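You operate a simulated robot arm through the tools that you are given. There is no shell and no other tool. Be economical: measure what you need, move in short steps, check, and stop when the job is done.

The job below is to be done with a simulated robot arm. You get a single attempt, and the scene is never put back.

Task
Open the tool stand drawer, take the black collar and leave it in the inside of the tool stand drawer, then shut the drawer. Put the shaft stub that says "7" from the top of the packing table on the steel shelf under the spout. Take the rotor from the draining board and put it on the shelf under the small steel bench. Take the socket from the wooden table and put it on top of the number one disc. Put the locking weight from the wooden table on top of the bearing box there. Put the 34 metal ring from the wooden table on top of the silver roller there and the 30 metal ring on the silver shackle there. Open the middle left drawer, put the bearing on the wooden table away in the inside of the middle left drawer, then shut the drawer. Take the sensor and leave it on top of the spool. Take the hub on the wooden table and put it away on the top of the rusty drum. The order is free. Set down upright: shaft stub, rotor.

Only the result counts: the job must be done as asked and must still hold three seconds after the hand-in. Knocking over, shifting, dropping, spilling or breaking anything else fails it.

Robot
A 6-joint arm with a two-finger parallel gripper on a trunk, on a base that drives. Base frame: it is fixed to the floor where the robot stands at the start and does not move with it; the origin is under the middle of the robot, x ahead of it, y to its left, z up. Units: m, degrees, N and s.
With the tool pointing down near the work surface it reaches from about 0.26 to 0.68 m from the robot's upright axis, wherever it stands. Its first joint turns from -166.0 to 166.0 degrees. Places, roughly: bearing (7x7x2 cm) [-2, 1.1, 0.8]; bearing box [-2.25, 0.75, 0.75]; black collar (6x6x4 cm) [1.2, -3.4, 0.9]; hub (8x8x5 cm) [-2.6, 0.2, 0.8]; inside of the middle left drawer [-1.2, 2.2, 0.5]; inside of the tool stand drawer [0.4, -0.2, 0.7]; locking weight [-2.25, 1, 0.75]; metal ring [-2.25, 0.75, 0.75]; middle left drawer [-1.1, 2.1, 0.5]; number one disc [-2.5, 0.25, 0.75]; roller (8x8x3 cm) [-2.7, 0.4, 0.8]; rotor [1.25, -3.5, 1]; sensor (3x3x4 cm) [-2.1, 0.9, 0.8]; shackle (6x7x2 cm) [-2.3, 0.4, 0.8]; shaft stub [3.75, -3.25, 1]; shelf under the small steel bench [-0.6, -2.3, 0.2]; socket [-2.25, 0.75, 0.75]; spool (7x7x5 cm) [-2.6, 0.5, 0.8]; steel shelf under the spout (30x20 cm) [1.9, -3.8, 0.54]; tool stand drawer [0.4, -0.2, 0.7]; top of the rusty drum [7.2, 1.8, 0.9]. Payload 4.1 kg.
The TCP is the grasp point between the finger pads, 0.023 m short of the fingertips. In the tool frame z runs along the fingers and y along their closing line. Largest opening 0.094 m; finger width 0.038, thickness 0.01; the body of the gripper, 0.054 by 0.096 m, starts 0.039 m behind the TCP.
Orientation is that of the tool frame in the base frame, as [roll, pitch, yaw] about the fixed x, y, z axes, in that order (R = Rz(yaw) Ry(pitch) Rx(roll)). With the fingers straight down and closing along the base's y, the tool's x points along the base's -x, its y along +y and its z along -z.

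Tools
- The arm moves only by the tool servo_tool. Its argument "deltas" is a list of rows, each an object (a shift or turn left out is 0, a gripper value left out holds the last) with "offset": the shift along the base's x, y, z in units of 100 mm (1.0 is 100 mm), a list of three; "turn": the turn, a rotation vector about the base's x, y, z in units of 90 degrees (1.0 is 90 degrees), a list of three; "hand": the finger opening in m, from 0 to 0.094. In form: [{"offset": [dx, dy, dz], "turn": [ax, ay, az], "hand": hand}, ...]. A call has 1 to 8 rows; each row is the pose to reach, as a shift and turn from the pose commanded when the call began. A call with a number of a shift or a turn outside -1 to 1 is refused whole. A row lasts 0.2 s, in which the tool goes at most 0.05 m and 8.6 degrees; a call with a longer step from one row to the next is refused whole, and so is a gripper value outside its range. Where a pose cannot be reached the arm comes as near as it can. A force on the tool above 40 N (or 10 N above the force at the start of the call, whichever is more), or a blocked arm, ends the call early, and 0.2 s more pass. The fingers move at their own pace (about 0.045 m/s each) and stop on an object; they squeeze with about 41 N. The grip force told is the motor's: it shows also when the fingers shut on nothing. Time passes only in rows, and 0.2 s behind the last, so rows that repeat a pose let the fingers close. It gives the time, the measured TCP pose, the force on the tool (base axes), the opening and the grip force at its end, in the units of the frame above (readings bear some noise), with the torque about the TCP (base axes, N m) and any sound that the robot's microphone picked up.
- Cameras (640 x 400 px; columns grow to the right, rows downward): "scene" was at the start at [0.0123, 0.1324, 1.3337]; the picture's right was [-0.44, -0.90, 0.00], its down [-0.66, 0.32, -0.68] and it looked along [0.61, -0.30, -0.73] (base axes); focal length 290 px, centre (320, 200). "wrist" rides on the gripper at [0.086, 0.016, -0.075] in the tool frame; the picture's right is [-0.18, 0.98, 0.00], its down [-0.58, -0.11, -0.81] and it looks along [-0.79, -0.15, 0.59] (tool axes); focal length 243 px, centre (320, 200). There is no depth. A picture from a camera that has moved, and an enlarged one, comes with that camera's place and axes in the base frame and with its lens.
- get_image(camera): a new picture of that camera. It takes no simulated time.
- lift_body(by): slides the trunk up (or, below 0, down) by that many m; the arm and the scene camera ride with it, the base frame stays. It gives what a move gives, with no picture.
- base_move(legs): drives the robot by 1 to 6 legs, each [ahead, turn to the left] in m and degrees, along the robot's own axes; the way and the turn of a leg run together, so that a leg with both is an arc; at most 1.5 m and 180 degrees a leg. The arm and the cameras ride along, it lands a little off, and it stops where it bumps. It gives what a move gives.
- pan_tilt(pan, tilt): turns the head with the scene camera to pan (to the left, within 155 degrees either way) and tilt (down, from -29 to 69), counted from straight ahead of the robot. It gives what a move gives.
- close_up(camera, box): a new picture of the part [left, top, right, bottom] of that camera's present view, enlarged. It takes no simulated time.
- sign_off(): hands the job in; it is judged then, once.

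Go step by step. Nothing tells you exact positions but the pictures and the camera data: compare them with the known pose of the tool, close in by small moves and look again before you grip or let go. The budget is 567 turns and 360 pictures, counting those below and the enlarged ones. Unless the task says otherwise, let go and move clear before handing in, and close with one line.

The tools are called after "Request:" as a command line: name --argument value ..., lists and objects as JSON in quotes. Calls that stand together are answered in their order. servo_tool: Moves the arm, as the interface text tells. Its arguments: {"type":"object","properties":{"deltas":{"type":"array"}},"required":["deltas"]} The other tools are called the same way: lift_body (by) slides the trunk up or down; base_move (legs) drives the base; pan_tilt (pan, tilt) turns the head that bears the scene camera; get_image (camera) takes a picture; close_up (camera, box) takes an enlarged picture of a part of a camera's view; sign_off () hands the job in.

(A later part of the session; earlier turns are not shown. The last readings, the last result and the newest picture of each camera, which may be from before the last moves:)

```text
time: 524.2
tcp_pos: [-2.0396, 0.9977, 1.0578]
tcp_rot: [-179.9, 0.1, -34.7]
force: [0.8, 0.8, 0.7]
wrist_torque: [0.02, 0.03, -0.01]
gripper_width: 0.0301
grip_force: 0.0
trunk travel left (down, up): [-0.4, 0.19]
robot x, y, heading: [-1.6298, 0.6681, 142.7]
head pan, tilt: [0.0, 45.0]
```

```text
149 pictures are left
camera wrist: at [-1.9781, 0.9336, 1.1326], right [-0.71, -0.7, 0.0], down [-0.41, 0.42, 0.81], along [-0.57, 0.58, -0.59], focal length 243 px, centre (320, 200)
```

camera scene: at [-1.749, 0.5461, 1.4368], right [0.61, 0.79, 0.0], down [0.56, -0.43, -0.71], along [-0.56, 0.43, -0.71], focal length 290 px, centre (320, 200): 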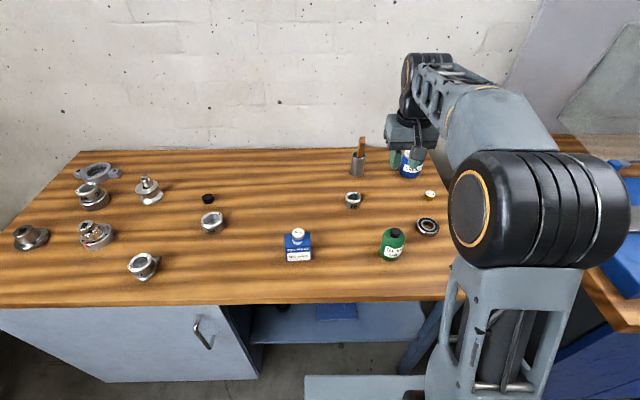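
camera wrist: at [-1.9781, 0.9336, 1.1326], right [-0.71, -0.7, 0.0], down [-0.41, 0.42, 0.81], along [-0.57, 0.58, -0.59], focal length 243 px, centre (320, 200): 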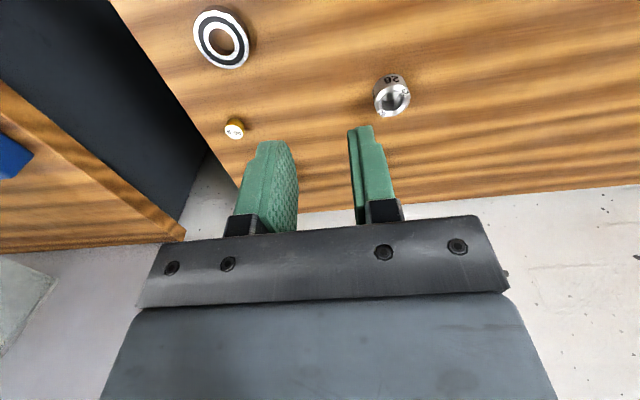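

Bearing at (-1.979,1.094). Moving over it with the fingers fully open.

Request:
servo_tool --deltas '[{"offset": [0.25, 0.38, 0], "hand": 0.094}, {"offset": [0.5, 0.76, -0.1]}, {"offset": [0.61, 0.96, -0.4]}, {"offset": [0.61, 0.96, -0.8]}, {"offset": [0.61, 0.96, -1.0]}]'

Request:
servo_tool --deltas '[{"offset": [0, 0, -0.3]}, {"offset": [0, 0, -0.5]}]'

Request:
get_image --camera "wrist"

```text
time: 525.4
tcp_pos: [-1.9811, 1.0918, 0.9561]
tcp_rot: [-179.9, 0.1, -34.8]
force: [0.2, -0.6, -0.9]
wrist_torque: [-0.02, 0.0, -0.03]
gripper_width: 0.0938
grip_force: 0.0
trunk travel left (down, up): [-0.4, 0.19]
robot x, y, heading: [-1.629, 0.6646, 142.7]
head pan, tilt: [0.0, 45.0]
```

```text
time: 526.0
tcp_pos: [-1.9793, 1.0931, 0.9064]
tcp_rot: [-179.9, 0.3, -34.8]
force: [-0.8, -0.4, -0.5]
wrist_torque: [0.02, 0.03, 0.01]
gripper_width: 0.0938
grip_force: 0.0
trunk travel left (down, up): [-0.4, 0.19]
robot x, y, heading: [-1.6313, 0.664, 142.6]
head pan, tilt: [0.0, 45.0]
```

```text
148 pictures are left
camera wrist: at [-1.917, 1.0292, 0.9811], right [-0.71, -0.7, 0.0], down [-0.41, 0.42, 0.81], along [-0.57, 0.58, -0.59], focal length 243 px, centre (320, 200)
```

wrist: 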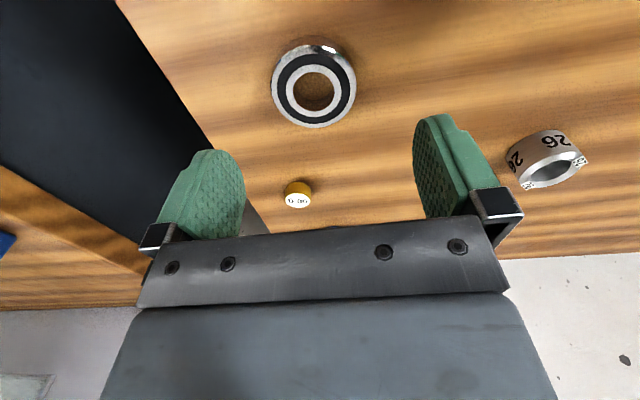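

Centred. Lowering and gripping the bearing.

Request:
servo_tool --deltas '[{"offset": [0.03, 0.02, -0.3]}, {"offset": [0.03, 0.02, -0.6]}, {"offset": [0.03, 0.02, -0.8]}, {"offset": [0.03, 0.02, -0.825], "hand": 0.04}, {"offset": [0.03, 0.02, -0.825], "hand": 0.04}, {"offset": [0.03, 0.02, -0.825], "hand": 0.04}, {"offset": [0.03, 0.02, -0.825], "hand": 0.04}]'

Request:
get_image --camera "wrist"

```text
time: 527.6
tcp_pos: [-1.9771, 1.0967, 0.8237]
tcp_rot: [-179.9, 0.1, -34.8]
force: [0.1, -0.6, 0.2]
wrist_torque: [0.01, -0.02, -0.06]
gripper_width: 0.0605
grip_force: 40.8
trunk travel left (down, up): [-0.4, 0.19]
robot x, y, heading: [-1.6324, 0.6628, 142.6]
head pan, tilt: [0.0, 45.0]
```

```text
147 pictures are left
camera wrist: at [-1.9145, 1.0325, 0.8987], right [-0.71, -0.7, 0.0], down [-0.41, 0.42, 0.81], along [-0.57, 0.58, -0.59], focal length 243 px, centre (320, 200)
```

wrist: 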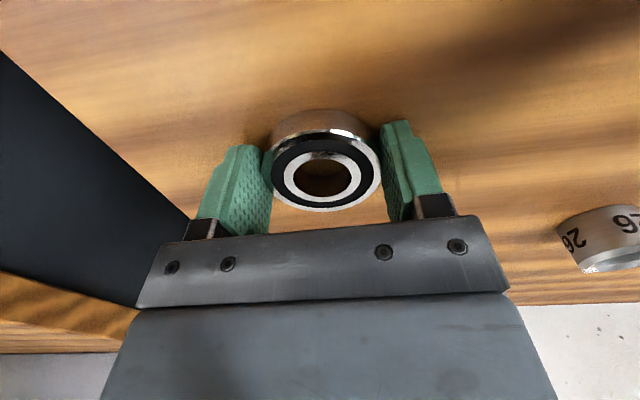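

Bearing held. Lifting, and driving back to the open drawer.

Request:
servo_tool --deltas '[{"offset": [0, 0, 0.4]}, {"offset": [0, 0, 0.8]}, {"offset": [0, 0, 1.0]}]'

Request:
servo_tool --deltas '[{"offset": [0.1, -0.2, 0.4]}, {"offset": [0.2, -0.4, 0.7]}, {"offset": [0.3, -0.7, 1.0]}, {"offset": [0.4, -1.0, 1.0]}]'

Request:
base_move --legs '[[-0.45, 0], [0, -101], [1.0, 0], [0.5, 0], [0, 101.5]]'

Request:
pan_tilt --pan 0 --tilt 40

Request:
get_image --camera "scene"

```text
time: 528.4
tcp_pos: [-1.976, 1.0962, 0.9253]
tcp_rot: [-179.9, 0.1, -34.7]
force: [0.7, 0.9, -2.2]
wrist_torque: [0.02, 0.03, 0.0]
gripper_width: 0.0605
grip_force: 40.6
trunk travel left (down, up): [-0.4, 0.19]
robot x, y, heading: [-1.6306, 0.6653, 142.7]
head pan, tilt: [0.0, 45.0]
```

```text
time: 529.4
tcp_pos: [-1.9371, 0.9954, 1.0258]
tcp_rot: [-179.8, 0.1, -34.8]
force: [0.8, -0.4, -1.3]
wrist_torque: [0.0, 0.01, -0.03]
gripper_width: 0.0603
grip_force: 41.1
trunk travel left (down, up): [-0.4, 0.19]
robot x, y, heading: [-1.6326, 0.6642, 142.5]
head pan, tilt: [0.0, 45.0]
```

```text
time: 548.0
tcp_pos: [-0.4548, 1.7086, 1.0249]
tcp_rot: [-179.9, 0.1, -35.4]
force: [-0.4, 0.3, -2.8]
wrist_torque: [-0.04, -0.02, 0.02]
gripper_width: 0.0607
grip_force: 41.0
trunk travel left (down, up): [-0.4, 0.19]
robot x, y, heading: [-0.1566, 1.3758, 141.9]
head pan, tilt: [0.0, 45.0]
```

```text
time: 548.6
tcp_pos: [-0.4539, 1.7094, 1.0252]
tcp_rot: [-179.9, 0.1, -35.4]
force: [0.0, 0.4, -2.8]
wrist_torque: [-0.01, -0.05, -0.01]
gripper_width: 0.0604
grip_force: 41.2
trunk travel left (down, up): [-0.4, 0.19]
robot x, y, heading: [-0.152, 1.3741, 142.0]
head pan, tilt: [0.0, 40.0]
```

```text
146 pictures are left
camera scene: at [-0.2741, 1.2608, 1.444], right [0.62, 0.79, 0.0], down [0.51, -0.4, -0.77], along [-0.6, 0.47, -0.64], focal length 290 px, centre (320, 200)
```

scene: 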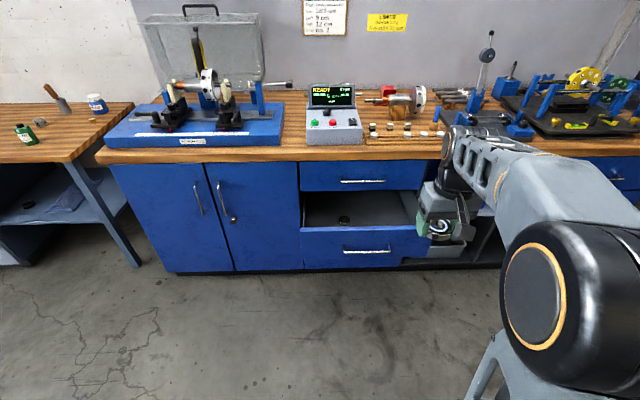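

Zooming at the open drawer.

Request:
close_up --camera "scene" --box '[280, 150, 460, 290]'

```text
2.86 times, centred on (370, 220) of scene
camera zoom: at [-0.2741, 1.2608, 1.444], right [0.62, 0.79, 0.0], down [0.51, -0.4, -0.77], along [-0.6, 0.47, -0.64], focal length 829 px, centre (177, 143)
```

zoom: 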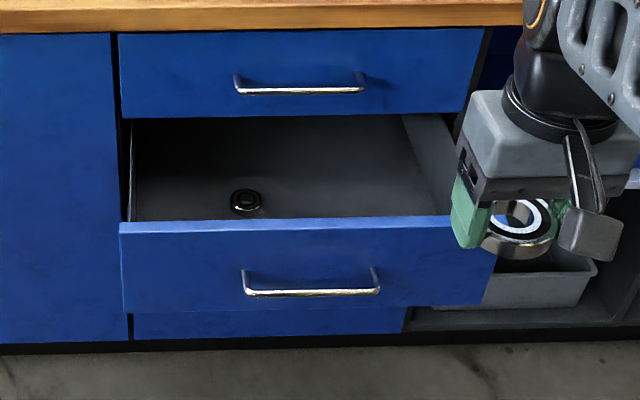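

The drawer already holds a small bearing near the back-left. I'll place mine at about (-0.84,1.98), front right of it. Driving forward.

Request:
base_move --legs '[[0.33, 0]]'

Request:
servo_tool --deltas '[{"offset": [0, 0, -0.2]}, {"offset": [-0.3, 0.1, -0.4]}, {"offset": [-0.6, 0.2, -0.6]}, {"offset": [-0.8, 0.3, -0.8]}]'

Request:
get_image --camera "wrist"

Request:
get_image --camera "scene"

```text
time: 550.8
tcp_pos: [-0.7113, 1.9095, 1.0254]
tcp_rot: [-179.9, 0.1, -35.3]
force: [0.2, 0.0, -2.5]
wrist_torque: [0.0, -0.01, 0.0]
gripper_width: 0.0607
grip_force: 41.0
trunk travel left (down, up): [-0.4, 0.19]
robot x, y, heading: [-0.4113, 1.5769, 141.9]
head pan, tilt: [0.0, 40.0]
```

```text
time: 551.8
tcp_pos: [-0.792, 1.9371, 0.9486]
tcp_rot: [-179.9, 0.1, -35.3]
force: [0.7, -0.1, -1.0]
wrist_torque: [-0.02, 0.0, -0.03]
gripper_width: 0.0606
grip_force: 41.0
trunk travel left (down, up): [-0.4, 0.19]
robot x, y, heading: [-0.4132, 1.5748, 142.2]
head pan, tilt: [0.0, 40.0]
```

```text
144 pictures are left
camera wrist: at [-0.7305, 1.8736, 1.0226], right [-0.72, -0.7, 0.0], down [-0.41, 0.42, 0.81], along [-0.56, 0.58, -0.59], focal length 243 px, centre (320, 200)
```

wrist: 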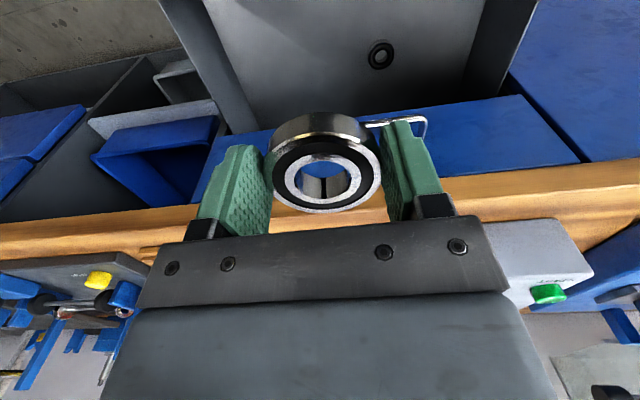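

```text
143 pictures are left
camera scene: at [-0.5305, 1.4607, 1.444], right [0.61, 0.79, 0.0], down [0.51, -0.39, -0.77], along [-0.6, 0.47, -0.64], focal length 290 px, centre (320, 200)
```

scene: 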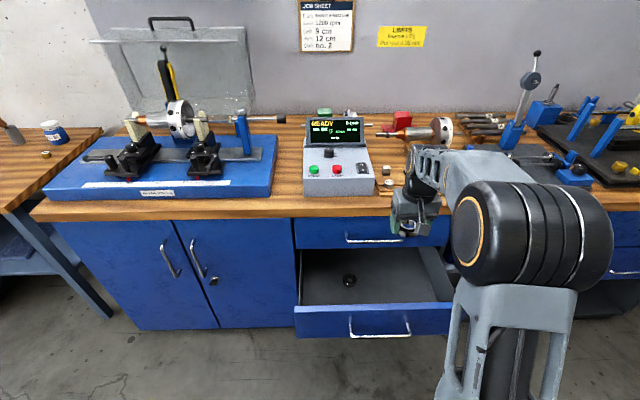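

To keep the wrist camera clear of the drawer's front panel, I'll rotate the gripper 90° so the camera lies along the drawer's width.

Request:
servo_tool --deltas '[{"turn": [0, 0, 0.09]}, {"turn": [0, 0, 0.18]}, {"turn": [0, 0, 0.27]}, {"turn": [0, 0, 0.36]}, {"turn": [0, 0, 0.45]}, {"turn": [0, 0, 0.54]}]'

Request:
servo_tool --deltas '[{"offset": [-0.1, 0, 0], "turn": [0, 0, 0.09]}, {"offset": [-0.2, 0, 0], "turn": [0, 0, 0.18]}, {"offset": [-0.35, -0.02, 0], "turn": [0, 0, 0.27]}, {"offset": [-0.5, -0.05, 0], "turn": [0, 0, 0.36]}, {"offset": [-0.62, -0.09, 0], "turn": [0, 0, 0.45]}]'

Request:
servo_tool --deltas '[{"offset": [0, 0, -0.4]}, {"offset": [0, 0, -0.8]}, {"offset": [0, 0, -1.0]}]'

Request:
get_image --camera "wrist"

Request:
get_image --camera "scene"

```text
time: 553.2
tcp_pos: [-0.7925, 1.9381, 0.9451]
tcp_rot: [-179.9, 0.1, 13.4]
force: [0.6, 0.0, -2.8]
wrist_torque: [0.02, -0.04, 0.01]
gripper_width: 0.0606
grip_force: 40.8
trunk travel left (down, up): [-0.4, 0.19]
robot x, y, heading: [-0.4117, 1.5774, 142.1]
head pan, tilt: [0.0, 40.0]
```

```text
time: 554.4
tcp_pos: [-0.854, 1.9297, 0.9463]
tcp_rot: [-179.9, 0.1, 53.9]
force: [0.3, -0.3, -1.6]
wrist_torque: [0.03, 0.03, 0.01]
gripper_width: 0.0606
grip_force: 40.7
trunk travel left (down, up): [-0.4, 0.19]
robot x, y, heading: [-0.4092, 1.576, 142.3]
head pan, tilt: [0.0, 40.0]
```

```text
time: 555.2
tcp_pos: [-0.8513, 1.9321, 0.8455]
tcp_rot: [-179.9, 0.1, 53.9]
force: [-0.5, 0.0, -2.5]
wrist_torque: [0.02, 0.01, 0.01]
gripper_width: 0.0607
grip_force: 40.8
trunk travel left (down, up): [-0.4, 0.19]
robot x, y, heading: [-0.4071, 1.5768, 142.0]
head pan, tilt: [0.0, 40.0]
```

```text
142 pictures are left
camera wrist: at [-0.7881, 1.9904, 0.9202], right [0.68, -0.73, 0.0], down [-0.43, -0.4, 0.81], along [-0.59, -0.55, -0.59], focal length 243 px, centre (320, 200)
```

wrist: 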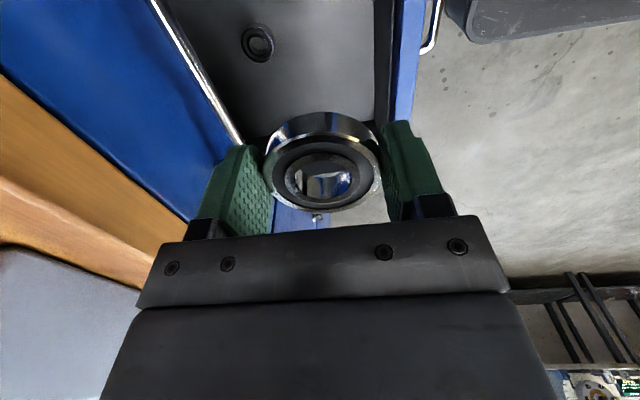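

```text
141 pictures are left
camera scene: at [-0.5305, 1.4607, 1.4441], right [0.61, 0.79, 0.0], down [0.51, -0.39, -0.77], along [-0.6, 0.47, -0.64], focal length 290 px, centre (320, 200)
```

scene: 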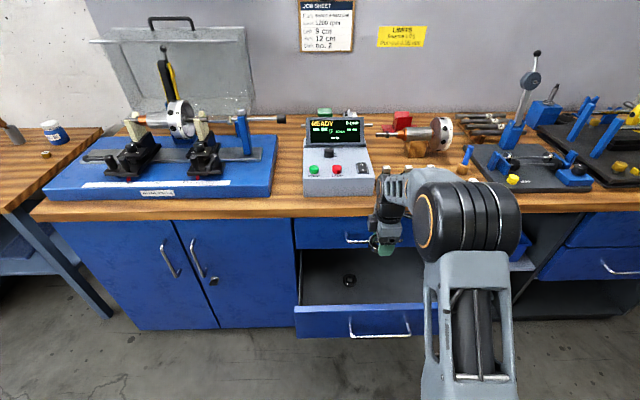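

Clearances: front panel inner edge at e2≈1.78, upper handle ≈1.95. Shifting 2 cm toward the bench to centre, then descending.

Request:
servo_tool --deltas '[{"offset": [-0.16, 0.12, -0.3]}, {"offset": [-0.16, 0.12, -0.7]}, {"offset": [-0.16, 0.12, -1.0]}]'

Request:
get_image --camera "wrist"

Request:
close_up --camera "scene" --box '[280, 190, 480, 350]'

```text
time: 556.0
tcp_pos: [-0.8689, 1.9408, 0.7421]
tcp_rot: [-179.9, 0.1, 53.7]
force: [0.6, 0.6, -2.4]
wrist_torque: [0.04, 0.01, 0.04]
gripper_width: 0.0604
grip_force: 41.3
trunk travel left (down, up): [-0.4, 0.19]
robot x, y, heading: [-0.4085, 1.5757, 142.0]
head pan, tilt: [0.0, 40.0]
```

```text
140 pictures are left
camera wrist: at [-0.8045, 2.0013, 0.8184], right [0.68, -0.73, 0.0], down [-0.43, -0.4, 0.81], along [-0.59, -0.55, -0.59], focal length 243 px, centre (320, 200)
```

wrist: 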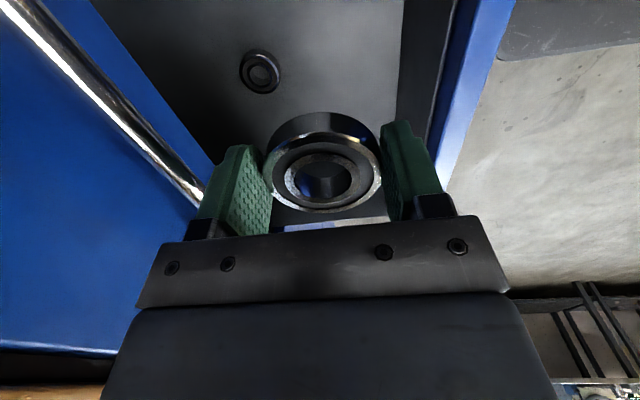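

```text
2.50 times, centred on (380, 270) of scene
camera zoom: at [-0.5305, 1.4607, 1.4441], right [0.61, 0.79, 0.0], down [0.51, -0.39, -0.77], along [-0.6, 0.47, -0.64], focal length 725 px, centre (170, 25)
```

zoom: 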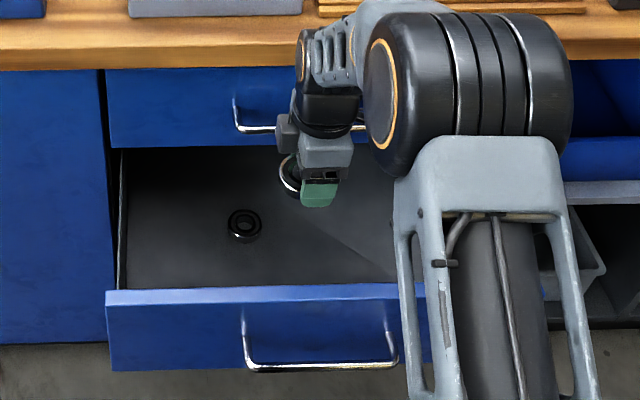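

Still clear of the upper handle by about 4 cm. Continuing down.

Request:
servo_tool --deltas '[{"offset": [0, 0, -0.4]}, {"offset": [0, 0, -0.8]}, {"offset": [0, 0, -1.0]}]'

Request:
get_image --camera "wrist"

Request:
close_up --camera "scene" --box '[280, 190, 480, 350]'

```text
time: 556.8
tcp_pos: [-0.87, 1.9425, 0.6449]
tcp_rot: [-179.9, 0.1, 53.9]
force: [0.2, 0.3, -2.1]
wrist_torque: [0.02, -0.01, -0.02]
gripper_width: 0.0606
grip_force: 40.9
trunk travel left (down, up): [-0.4, 0.19]
robot x, y, heading: [-0.4086, 1.5756, 142.2]
head pan, tilt: [0.0, 40.0]
```

```text
138 pictures are left
camera wrist: at [-0.8056, 2.0032, 0.7198], right [0.68, -0.73, 0.0], down [-0.43, -0.4, 0.81], along [-0.59, -0.55, -0.59], focal length 243 px, centre (320, 200)
```

wrist: 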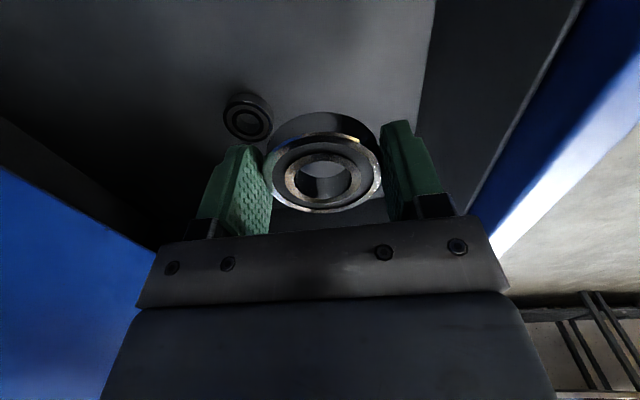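

```text
2.50 times, centred on (380, 270) of scene
camera zoom: at [-0.5306, 1.4608, 1.4441], right [0.61, 0.79, 0.0], down [0.51, -0.39, -0.77], along [-0.6, 0.47, -0.64], focal length 725 px, centre (170, 25)
```

zoom: 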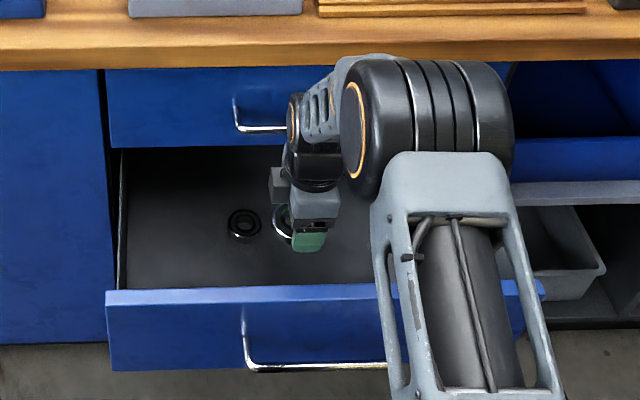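

Request:
servo_tool --deltas '[{"offset": [0, 0, -0.4]}, {"offset": [0, 0, -0.8]}, {"offset": [0, 0, -0.95]}]'

Request:
get_image --camera "wrist"

```text
time: 557.6
tcp_pos: [-0.8705, 1.9426, 0.5508]
tcp_rot: [-179.8, 0.1, 53.8]
force: [0.4, 0.4, -0.9]
wrist_torque: [-0.03, 0.0, -0.02]
gripper_width: 0.0604
grip_force: 41.1
trunk travel left (down, up): [-0.4, 0.19]
robot x, y, heading: [-0.4074, 1.576, 142.2]
head pan, tilt: [0.0, 40.0]
```

```text
136 pictures are left
camera wrist: at [-0.8058, 2.0022, 0.6257], right [0.68, -0.73, 0.0], down [-0.43, -0.4, 0.81], along [-0.59, -0.55, -0.59], focal length 243 px, centre (320, 200)
```

wrist: 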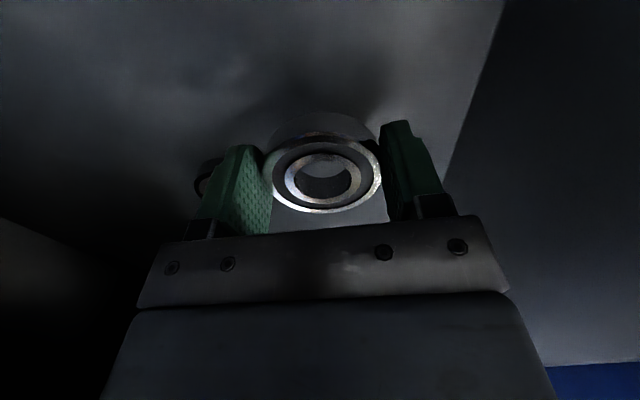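

Request:
servo_tool --deltas '[{"offset": [0, 0, -0.08]}, {"offset": [0, 0, -0.14]}, {"offset": [0, 0, -0.19]}, {"offset": [0, 0, -0.24]}, {"offset": [0, 0, -0.29]}]'

```text
time: 558.8
tcp_pos: [-0.8708, 1.9406, 0.5214]
tcp_rot: [-179.9, 0.1, 53.8]
force: [-0.4, 1.3, -2.6]
wrist_torque: [0.01, 0.0, -0.01]
gripper_width: 0.0602
grip_force: 41.0
trunk travel left (down, up): [-0.4, 0.19]
robot x, y, heading: [-0.413, 1.5745, 142.3]
head pan, tilt: [0.0, 40.0]
```

Request:
servo_tool --deltas '[{"offset": [0, 0, -0.05]}, {"offset": [0, 0, -0.09]}, {"offset": [0, 0, -0.13]}, {"offset": [0, 0, -0.17]}, {"offset": [0, 0, -0.21]}]'

Request:
get_image --camera "wrist"

```text
time: 559.9
tcp_pos: [-0.8751, 1.946, 0.5102]
tcp_rot: [-178.9, 0.2, 53.9]
force: [-2.3, 1.5, 17.3]
wrist_torque: [-0.24, -0.58, -0.08]
gripper_width: 0.0605
grip_force: 41.9
trunk travel left (down, up): [-0.4, 0.19]
robot x, y, heading: [-0.41, 1.5759, 142.2]
head pan, tilt: [0.0, 40.0]
stopped in row 5: the force on the tool passed its limit at 45 N (the readings are from after the stop); the commanded pose is now the measured one
```

```text
135 pictures are left
camera wrist: at [-0.8094, 2.0047, 0.5854], right [0.68, -0.73, -0.02], down [-0.42, -0.41, 0.81], along [-0.6, -0.55, -0.59], focal length 243 px, centre (320, 200)
```

wrist: 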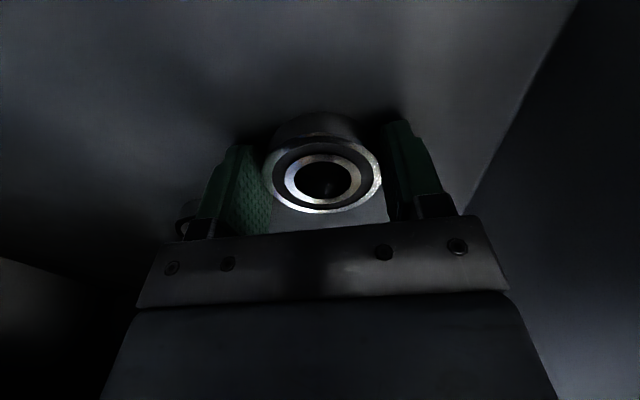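

Floor reached (z≈0.51). Release and rise straight up.

Request:
servo_tool --deltas '[{"offset": [0, 0, 0.02], "hand": 0.072}, {"offset": [0, 0, 0.02], "hand": 0.072}, {"offset": [0, 0, 0.02], "hand": 0.072}, {"offset": [0, 0, 0.3]}, {"offset": [0, 0, 0.7]}, {"offset": [0, 0, 1.0]}]'

Request:
get_image --camera "wrist"

Request:
servo_tool --deltas '[{"offset": [0, 0, 0.4]}, {"offset": [0, 0, 0.8]}, {"offset": [0, 0, 1.0]}]'

Request:
servo_tool --deltas '[{"offset": [0.1, -0.08, 0.4]}, {"offset": [0.2, -0.15, 0.8]}, {"offset": [0.3, -0.22, 1.0]}]'

Request:
get_image --camera "scene"

```text
time: 561.3
tcp_pos: [-0.8721, 1.9438, 0.6062]
tcp_rot: [-179.5, 0.1, 53.8]
force: [-0.2, 0.1, 0.1]
wrist_torque: [0.0, -0.03, -0.02]
gripper_width: 0.0719
grip_force: 0.0
trunk travel left (down, up): [-0.4, 0.19]
robot x, y, heading: [-0.4097, 1.5777, 141.8]
head pan, tilt: [0.0, 40.0]
```

```text
134 pictures are left
camera wrist: at [-0.8082, 2.0037, 0.6817], right [0.68, -0.73, -0.01], down [-0.42, -0.41, 0.81], along [-0.59, -0.55, -0.59], focal length 243 px, centre (320, 200)
```

wrist: 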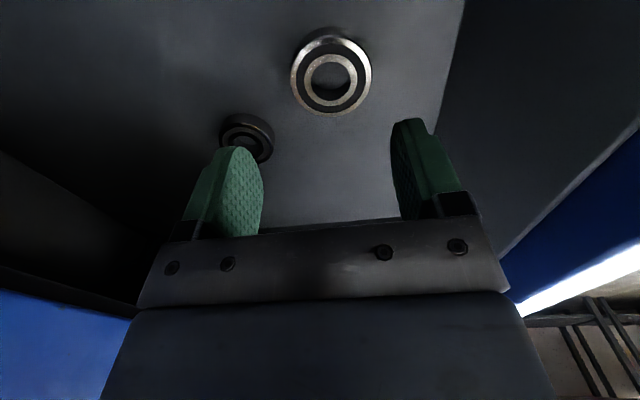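

```text
time: 562.1
tcp_pos: [-0.8746, 1.9448, 0.7068]
tcp_rot: [-179.4, 0.1, 53.9]
force: [0.5, 0.8, -0.3]
wrist_torque: [0.01, 0.01, 0.03]
gripper_width: 0.0718
grip_force: 0.0
trunk travel left (down, up): [-0.4, 0.19]
robot x, y, heading: [-0.4082, 1.5775, 142.4]
head pan, tilt: [0.0, 40.0]
```

```text
time: 562.9
tcp_pos: [-0.844, 1.9206, 0.8078]
tcp_rot: [-179.3, 0.1, 53.8]
force: [0.6, 0.9, 0.3]
wrist_torque: [-0.01, 0.0, -0.02]
gripper_width: 0.072
grip_force: 0.1
trunk travel left (down, up): [-0.4, 0.19]
robot x, y, heading: [-0.4112, 1.5756, 142.2]
head pan, tilt: [0.0, 40.0]
```

```text
133 pictures are left
camera scene: at [-0.5302, 1.4604, 1.444], right [0.61, 0.79, 0.0], down [0.51, -0.39, -0.77], along [-0.6, 0.47, -0.64], focal length 290 px, centre (320, 200)
```

scene: 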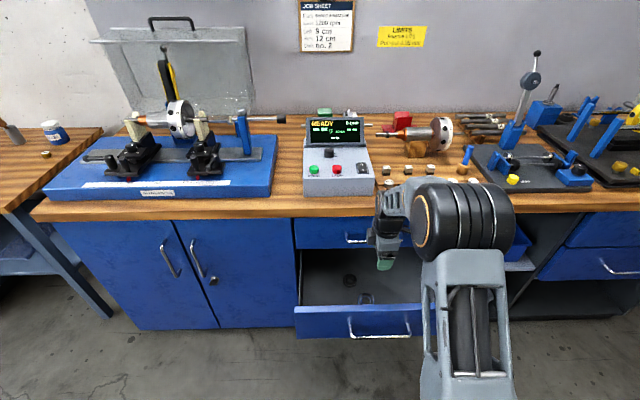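

The bearing lies flat inside. To shut the drawer I'll regrip the handle bar in the same tilted pose and push by driving forward. Backing off and setting the pose.

Request:
base_move --legs '[[-0.315, 0]]'

Request:
lift_body --by -0.15

Request:
servo_tool --deltas '[{"offset": [0, 0, 0], "turn": [0.053, 0.071, 0], "hand": 0.03}, {"offset": [0, 0, 0], "turn": [0.107, 0.142, 0]}, {"offset": [0, 0, 0], "turn": [0.16, 0.213, 0]}, {"offset": [0, 0, 0], "turn": [0.213, 0.284, 0]}, {"offset": [0, 0, 0], "turn": [0.267, 0.355, 0]}]'

Request:
lift_body --by -0.1

Request:
get_image --camera "wrist"

Request:
get_image --camera "scene"

```text
time: 565.0
tcp_pos: [-0.59, 1.726, 0.8077]
tcp_rot: [-179.4, 0.1, 53.6]
force: [0.9, -0.4, 0.4]
wrist_torque: [-0.03, -0.01, -0.03]
gripper_width: 0.0718
grip_force: 0.0
trunk travel left (down, up): [-0.4, 0.19]
robot x, y, heading: [-0.1551, 1.3823, 141.9]
head pan, tilt: [0.0, 40.0]
```

```text
time: 566.8
tcp_pos: [-0.589, 1.7271, 0.658]
tcp_rot: [-179.3, 0.0, 53.5]
force: [-0.3, 0.3, -0.6]
wrist_torque: [0.02, 0.01, -0.01]
gripper_width: 0.0721
grip_force: 0.0
trunk travel left (down, up): [-0.25, 0.34]
robot x, y, heading: [-0.1567, 1.3774, 141.7]
head pan, tilt: [0.0, 40.0]
```

```text
time: 568.0
tcp_pos: [-0.5838, 1.7323, 0.6571]
tcp_rot: [-144.9, -2.4, 52.1]
force: [0.5, -0.5, -0.2]
wrist_torque: [0.03, 0.02, 0.03]
gripper_width: 0.0299
grip_force: 0.1
out of reach, approached as far as the arm can: row 4, 5
trunk travel left (down, up): [-0.25, 0.34]
robot x, y, heading: [-0.1595, 1.382, 141.5]
head pan, tilt: [0.0, 40.0]
```

```text
time: 569.3
tcp_pos: [-0.585, 1.7318, 0.5568]
tcp_rot: [-145.0, -2.1, 52.0]
force: [-0.2, 0.2, 0.9]
wrist_torque: [-0.03, -0.02, -0.02]
gripper_width: 0.0299
grip_force: 0.0
trunk travel left (down, up): [-0.15, 0.44]
robot x, y, heading: [-0.1558, 1.3796, 141.5]
head pan, tilt: [0.0, 40.0]
```

```text
132 pictures are left
camera wrist: at [-0.4877, 1.7641, 0.6123], right [0.54, -0.62, -0.57], down [-0.08, -0.71, 0.7], along [-0.84, -0.33, -0.43], focal length 243 px, centre (320, 200)
```

wrist: 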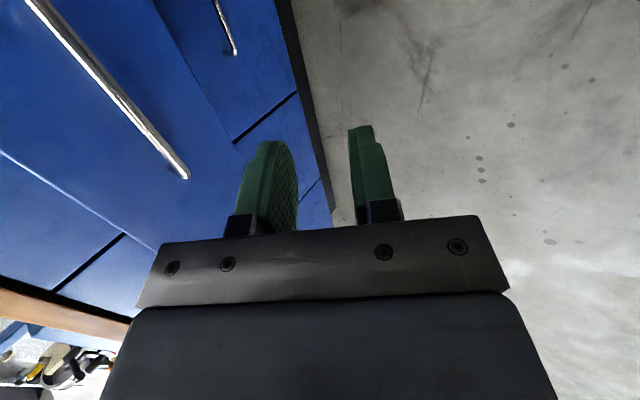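

```text
131 pictures are left
camera scene: at [-0.2785, 1.2637, 1.1941], right [0.62, 0.79, 0.0], down [0.51, -0.4, -0.77], along [-0.6, 0.47, -0.64], focal length 290 px, centre (320, 200)
```

scene: 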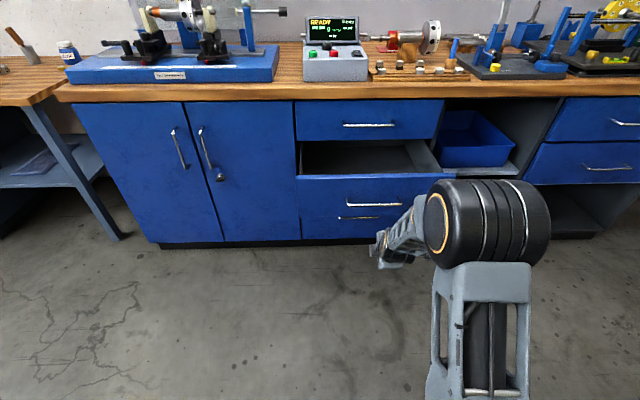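

The pose is right. With fingers closed at bar height I'll push the bar by driving forward.

Request:
servo_tool --deltas '[{"hand": 0.0}, {"hand": 0.0}]'

Request:
base_move --legs '[[0, 1.5], [0.15, 0]]'

Request:
get_image --camera "wrist"

Request:
close_up --camera "scene" --box '[280, 100, 520, 280]'

```text
time: 569.9
tcp_pos: [-0.5834, 1.733, 0.5569]
tcp_rot: [-145.0, -2.2, 52.1]
force: [-0.1, 0.5, -0.3]
wrist_torque: [0.01, 0.02, 0.02]
gripper_width: 0.0
grip_force: 24.5
trunk travel left (down, up): [-0.15, 0.44]
robot x, y, heading: [-0.1562, 1.3788, 141.8]
head pan, tilt: [0.0, 40.0]
```

```text
time: 571.6
tcp_pos: [-0.7146, 1.8137, 0.5559]
tcp_rot: [-144.9, -2.1, 53.5]
force: [-0.4, 0.3, -0.4]
wrist_torque: [0.01, 0.02, 0.01]
gripper_width: 0.0001
grip_force: 40.6
trunk travel left (down, up): [-0.15, 0.44]
robot x, y, heading: [-0.2799, 1.4709, 143.1]
head pan, tilt: [0.0, 40.0]
```

```text
130 pictures are left
camera wrist: at [-0.6189, 1.8472, 0.6123], right [0.55, -0.61, -0.57], down [-0.06, -0.71, 0.7], along [-0.83, -0.35, -0.43], focal length 243 px, centre (320, 200)
```

wrist: 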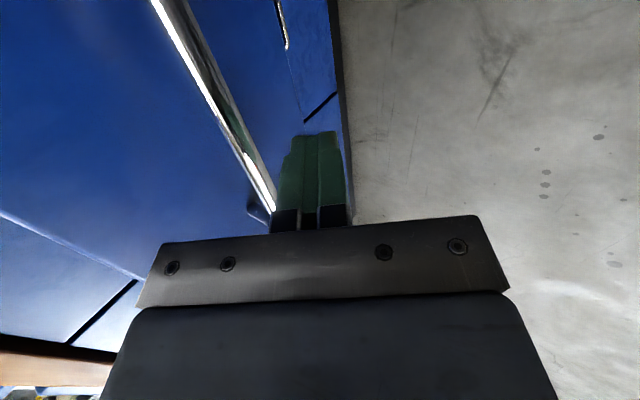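

```text
2.22 times, centred on (400, 190) of scene
camera zoom: at [-0.3977, 1.3519, 1.194], right [0.6, 0.8, 0.0], down [0.51, -0.39, -0.77], along [-0.61, 0.46, -0.64], focal length 644 px, centre (142, 222)
```

zoom: 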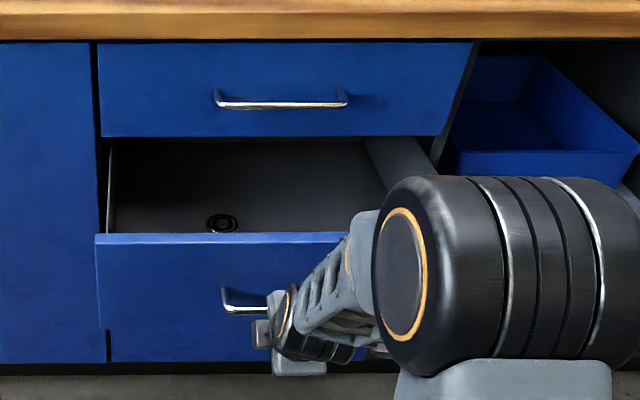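

Fingers are just in front of the bar. Pushing.

Request:
base_move --legs '[[0.14, 0]]'

Request:
get_image --camera "scene"

Request:
get_image --camera "wrist"

```text
time: 573.0
tcp_pos: [-0.827, 1.8983, 0.5569]
tcp_rot: [-145.0, -2.2, 53.6]
force: [-0.1, -0.1, 0.4]
wrist_torque: [-0.01, 0.0, -0.04]
gripper_width: 0.0001
grip_force: 40.2
trunk travel left (down, up): [-0.15, 0.44]
robot x, y, heading: [-0.387, 1.5523, 143.2]
head pan, tilt: [0.0, 40.0]
```

```text
128 pictures are left
camera scene: at [-0.5102, 1.4361, 1.194], right [0.6, 0.8, 0.0], down [0.51, -0.39, -0.77], along [-0.61, 0.46, -0.64], focal length 290 px, centre (320, 200)
```

scene: 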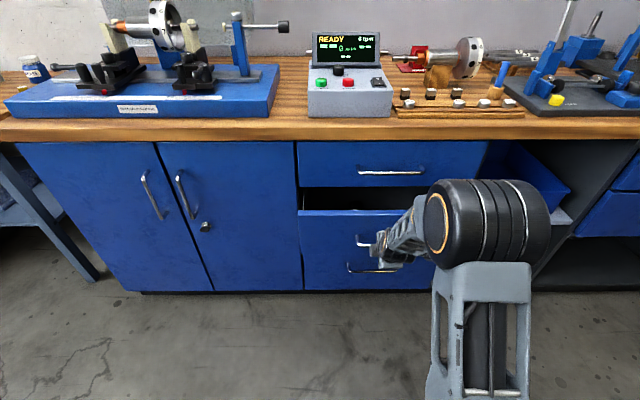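

```text
127 pictures are left
camera wrist: at [-0.7312, 1.9315, 0.6123], right [0.55, -0.61, -0.57], down [-0.06, -0.71, 0.7], along [-0.83, -0.35, -0.43], focal length 243 px, centre (320, 200)
```

wrist: 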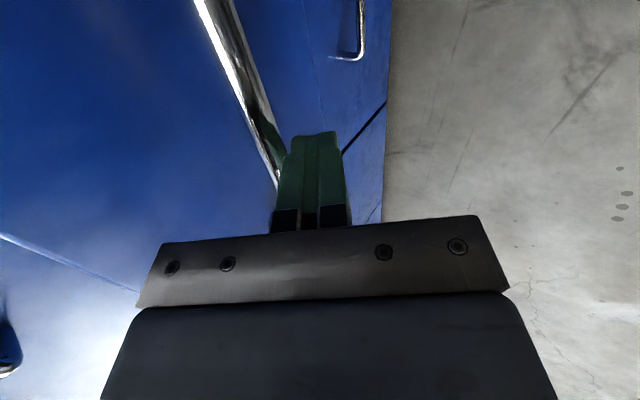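

The drawer is moving in. Continuing in smaller pushes.

Request:
base_move --legs '[[0.09, 0]]'

Request:
get_image --camera "scene"

Request:
get_image --camera "wrist"

```text
time: 574.1
tcp_pos: [-0.8996, 1.9503, 0.5563]
tcp_rot: [-145.0, -2.2, 53.4]
force: [-0.8, 0.2, -0.1]
wrist_torque: [-0.01, 0.0, 0.0]
gripper_width: 0.0
grip_force: 41.0
trunk travel left (down, up): [-0.15, 0.44]
robot x, y, heading: [-0.4634, 1.6076, 143.2]
head pan, tilt: [0.0, 40.0]
```

```text
126 pictures are left
camera scene: at [-0.5819, 1.4898, 1.194], right [0.6, 0.8, 0.0], down [0.52, -0.38, -0.77], along [-0.61, 0.46, -0.64], focal length 290 px, centre (320, 200)
```

scene: 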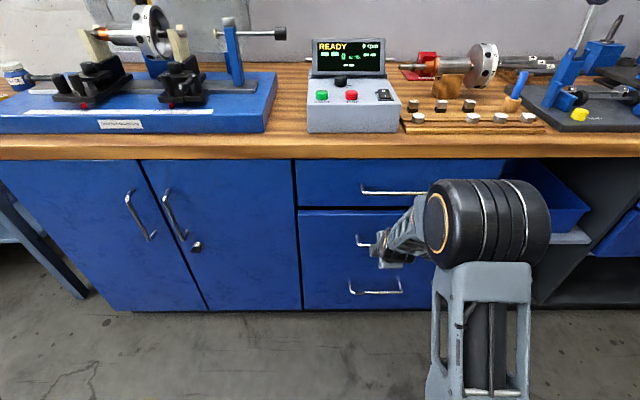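

```text
125 pictures are left
camera wrist: at [-0.8038, 1.9848, 0.6123], right [0.55, -0.61, -0.57], down [-0.06, -0.71, 0.7], along [-0.83, -0.35, -0.43], focal length 243 px, centre (320, 200)
```

wrist: 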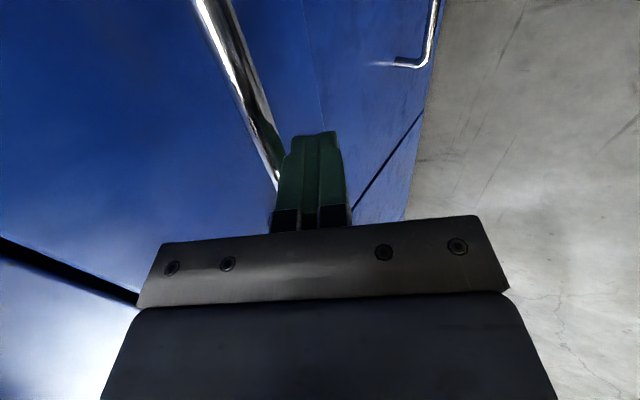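

Nearly shut. Finishing with small arm pushes so I can feel the stop.

Request:
servo_tool --deltas '[{"offset": [-0.08, 0.06, 0]}, {"offset": [-0.16, 0.12, 0]}, {"offset": [-0.24, 0.18, 0]}, {"offset": [-0.32, 0.24, 0]}, {"offset": [-0.4, 0.3, 0]}]'

Request:
get_image --camera "wrist"

Request:
close_up --camera "scene" --box '[280, 140, 500, 320]'

```text
time: 575.0
tcp_pos: [-0.9197, 1.9668, 0.5557]
tcp_rot: [-145.3, -2.0, 53.8]
force: [17.1, -12.0, 13.6]
wrist_torque: [-0.05, 0.37, 0.4]
gripper_width: 0.0003
grip_force: 40.7
out of reach, approached as far as the arm can: row 4
trunk travel left (down, up): [-0.15, 0.44]
robot x, y, heading: [-0.4595, 1.6059, 143.2]
head pan, tilt: [0.0, 40.0]
stopped in row 4: the force on the tool passed its limit at 46 N (the readings are from after the stop); the commanded pose is now the measured one
```

```text
124 pictures are left
camera wrist: at [-0.8244, 2.0015, 0.6123], right [0.55, -0.61, -0.57], down [-0.06, -0.71, 0.7], along [-0.83, -0.36, -0.43], focal length 243 px, centre (320, 200)
```

wrist: 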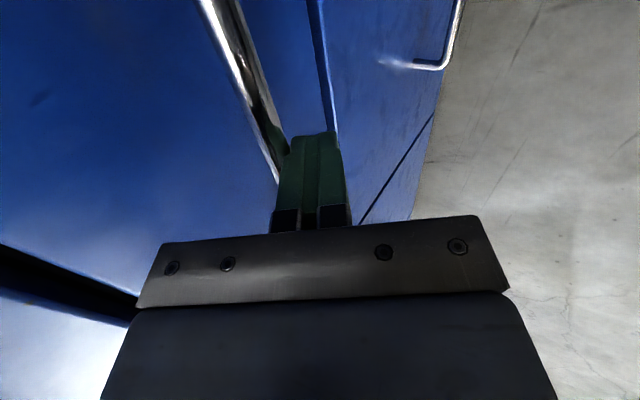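

```text
2.22 times, centred on (390, 230) of scene
camera zoom: at [-0.5795, 1.488, 1.1944], right [0.6, 0.8, 0.0], down [0.51, -0.38, -0.77], along [-0.61, 0.46, -0.64], focal length 644 px, centre (164, 133)
```

zoom: 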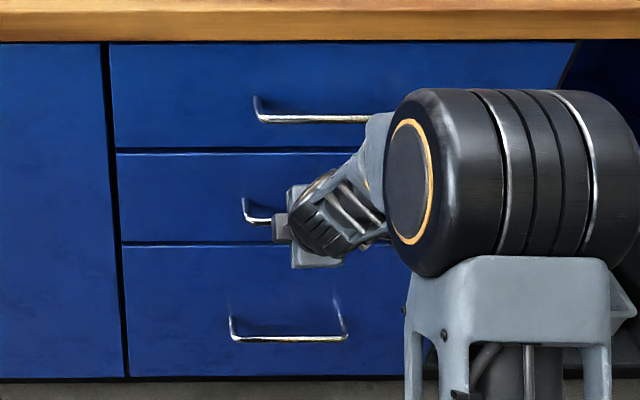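

Firm stop. Backing away to check that it is flush.

Request:
servo_tool --deltas '[{"offset": [0.2, -0.15, 0]}, {"offset": [0.5, -0.38, 0]}, {"offset": [0.8, -0.6, 0.1]}]'

Request:
base_move --legs '[[-0.25, 0]]'

Request:
get_image --camera "scene"

Request:
close_up --camera "scene" --box '[270, 100, 470, 270]'

```text
time: 575.8
tcp_pos: [-0.8415, 1.9085, 0.5649]
tcp_rot: [-145.2, -2.0, 53.8]
force: [-0.1, 0.3, 0.3]
wrist_torque: [0.01, 0.0, -0.01]
gripper_width: 0.0
grip_force: 41.5
trunk travel left (down, up): [-0.15, 0.44]
robot x, y, heading: [-0.4674, 1.608, 143.1]
head pan, tilt: [0.0, 40.0]
```

```text
time: 577.7
tcp_pos: [-0.6363, 1.7543, 0.5635]
tcp_rot: [-145.3, -2.1, 53.8]
force: [1.0, 0.6, -0.6]
wrist_torque: [-0.03, 0.0, -0.01]
gripper_width: 0.0001
grip_force: 41.1
trunk travel left (down, up): [-0.15, 0.44]
robot x, y, heading: [-0.2576, 1.4527, 143.3]
head pan, tilt: [0.0, 40.0]
```

```text
122 pictures are left
camera scene: at [-0.376, 1.3359, 1.194], right [0.6, 0.8, 0.0], down [0.52, -0.38, -0.77], along [-0.61, 0.46, -0.64], focal length 290 px, centre (320, 200)
```

scene: 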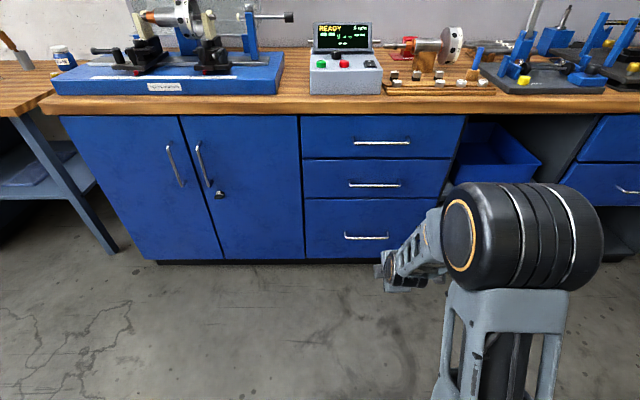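

```text
2.35 times, centred on (370, 185) of scene
camera zoom: at [-0.376, 1.3359, 1.194], right [0.6, 0.8, 0.0], down [0.52, -0.38, -0.77], along [-0.61, 0.46, -0.64], focal length 682 px, centre (202, 235)
```

zoom: 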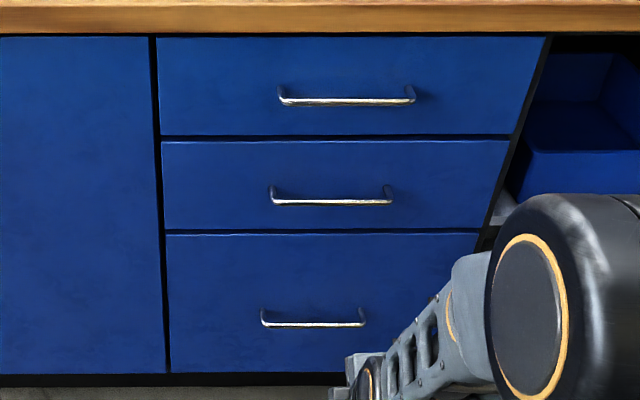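

The drawer is flush. Last: the hub. Restoring the tool to vertical and driving to the left end of the wooden table.

Request:
lift_body --by 0.25

Request:
servo_tool --deltas '[{"turn": [-0.046, -0.062, 0], "hand": 0.07}, {"turn": [-0.091, -0.124, 0]}, {"turn": [-0.137, -0.187, 0]}, {"turn": [-0.182, -0.249, 0]}, {"turn": [-0.228, -0.311, 0]}]'

Request:
servo_tool --deltas '[{"offset": [0.1, -0.05, 0.1], "turn": [0, 0, -0.09]}, {"offset": [0.2, -0.1, 0.2], "turn": [0, 0, -0.18]}, {"offset": [0.2, -0.1, 0.3], "turn": [0, 0, -0.27]}, {"offset": [0.2, -0.1, 0.4], "turn": [0, 0, -0.36]}, {"offset": [0.2, -0.1, 0.5], "turn": [0, 0, -0.45]}, {"offset": [0.2, -0.1, 0.6], "turn": [0, 0, -0.54]}]'

Request:
servo_tool --deltas '[{"offset": [0, 0, 0.2], "turn": [0, 0, -0.09]}, {"offset": [0, 0, 0.4], "turn": [0, 0, -0.18]}, {"offset": [0, 0, 0.6], "turn": [0, 0, -0.27]}, {"offset": [0, 0, 0.8], "turn": [0, 0, -0.36]}, {"offset": [0, 0, 1.0], "turn": [0, 0, -0.45]}]'

```text
time: 580.2
tcp_pos: [-0.6358, 1.7537, 0.8144]
tcp_rot: [-145.3, -2.1, 53.8]
force: [1.2, -0.1, -0.1]
wrist_torque: [0.02, 0.02, 0.0]
gripper_width: 0.0001
grip_force: 40.8
trunk travel left (down, up): [-0.4, 0.19]
robot x, y, heading: [-0.2573, 1.4513, 143.0]
head pan, tilt: [0.0, 40.0]
```

```text
time: 581.4
tcp_pos: [-0.6356, 1.7547, 0.8142]
tcp_rot: [179.8, -1.7, 55.0]
force: [0.0, 0.5, 0.7]
wrist_torque: [0.02, -0.03, -0.02]
gripper_width: 0.0699
grip_force: 0.0
trunk travel left (down, up): [-0.4, 0.19]
robot x, y, heading: [-0.2555, 1.4534, 143.1]
head pan, tilt: [0.0, 40.0]
```

```text
time: 582.8
tcp_pos: [-0.615, 1.7447, 0.8741]
tcp_rot: [-180.0, -1.7, 6.2]
force: [-0.4, -0.4, 0.0]
wrist_torque: [-0.03, 0.02, 0.05]
gripper_width: 0.0698
grip_force: 0.0
trunk travel left (down, up): [-0.4, 0.19]
robot x, y, heading: [-0.2583, 1.4525, 143.2]
head pan, tilt: [0.0, 40.0]
```

```text
time: 584.0
tcp_pos: [-0.6164, 1.7425, 0.975]
tcp_rot: [-180.0, -1.8, -34.3]
force: [0.5, -1.0, -0.3]
wrist_torque: [0.0, -0.02, -0.03]
gripper_width: 0.07
grip_force: 0.0
trunk travel left (down, up): [-0.4, 0.19]
robot x, y, heading: [-0.2564, 1.4567, 143.4]
head pan, tilt: [0.0, 40.0]
```

Request:
servo_tool --deltas '[{"offset": [0.2, -0.15, 0.3], "turn": [-0.011, -0.017, 0]}, {"offset": [0.4, -0.3, 0.6], "turn": [-0.011, -0.017, 0]}]'

Request:
base_move --legs '[[0, 84.3], [1.16, 0], [1.16, 0], [0, -84.7], [0.4, 0]]'

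Request:
pan_tilt --pan 0 --tilt 45

Request:
get_image --camera "scene"

Request:
get_image --camera "wrist"

```text
time: 584.6
tcp_pos: [-0.5753, 1.7138, 1.0354]
tcp_rot: [-180.0, -3.5, -34.2]
force: [0.3, 0.0, 0.3]
wrist_torque: [0.02, 0.0, 0.0]
gripper_width: 0.07
grip_force: 0.1
trunk travel left (down, up): [-0.4, 0.19]
robot x, y, heading: [-0.2575, 1.453, 143.4]
head pan, tilt: [0.0, 40.0]
```

```text
time: 605.5
tcp_pos: [-2.393, 0.1145, 1.0341]
tcp_rot: [180.0, -3.5, -31.4]
force: [-0.2, 1.1, 0.5]
wrist_torque: [-0.01, -0.04, 0.03]
gripper_width: 0.07
grip_force: 0.2
trunk travel left (down, up): [-0.4, 0.19]
robot x, y, heading: [-2.0634, -0.1295, 145.5]
head pan, tilt: [0.0, 40.0]
```

```text
time: 606.1
tcp_pos: [-2.3919, 0.1139, 1.0346]
tcp_rot: [-180.0, -3.5, -31.5]
force: [0.0, -0.3, -0.1]
wrist_torque: [-0.01, 0.01, -0.05]
gripper_width: 0.0697
grip_force: 0.1
trunk travel left (down, up): [-0.4, 0.19]
robot x, y, heading: [-2.0642, -0.128, 146.0]
head pan, tilt: [0.0, 45.0]
```

```text
120 pictures are left
camera scene: at [-2.1726, -0.2547, 1.4368], right [0.56, 0.83, 0.0], down [0.59, -0.4, -0.71], along [-0.59, 0.4, -0.71], focal length 290 px, centre (320, 200)
```

scene: 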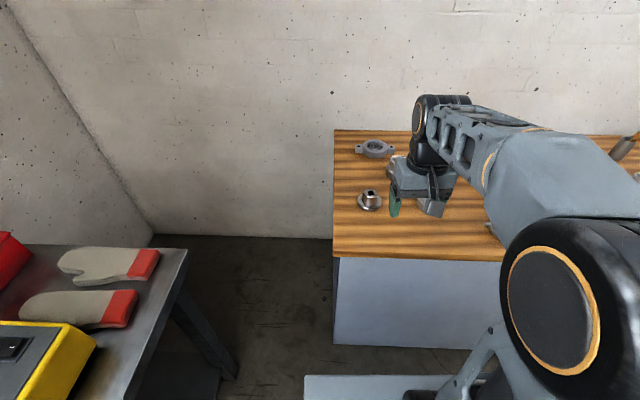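

```text
119 pictures are left
camera wrist: at [-2.3308, 0.0573, 1.1147], right [-0.67, -0.74, -0.01], down [-0.48, 0.42, 0.77], along [-0.57, 0.52, -0.64], focal length 243 px, centre (320, 200)
```

wrist: 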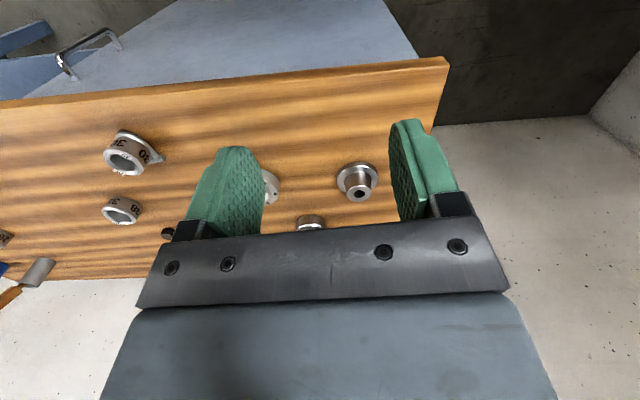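

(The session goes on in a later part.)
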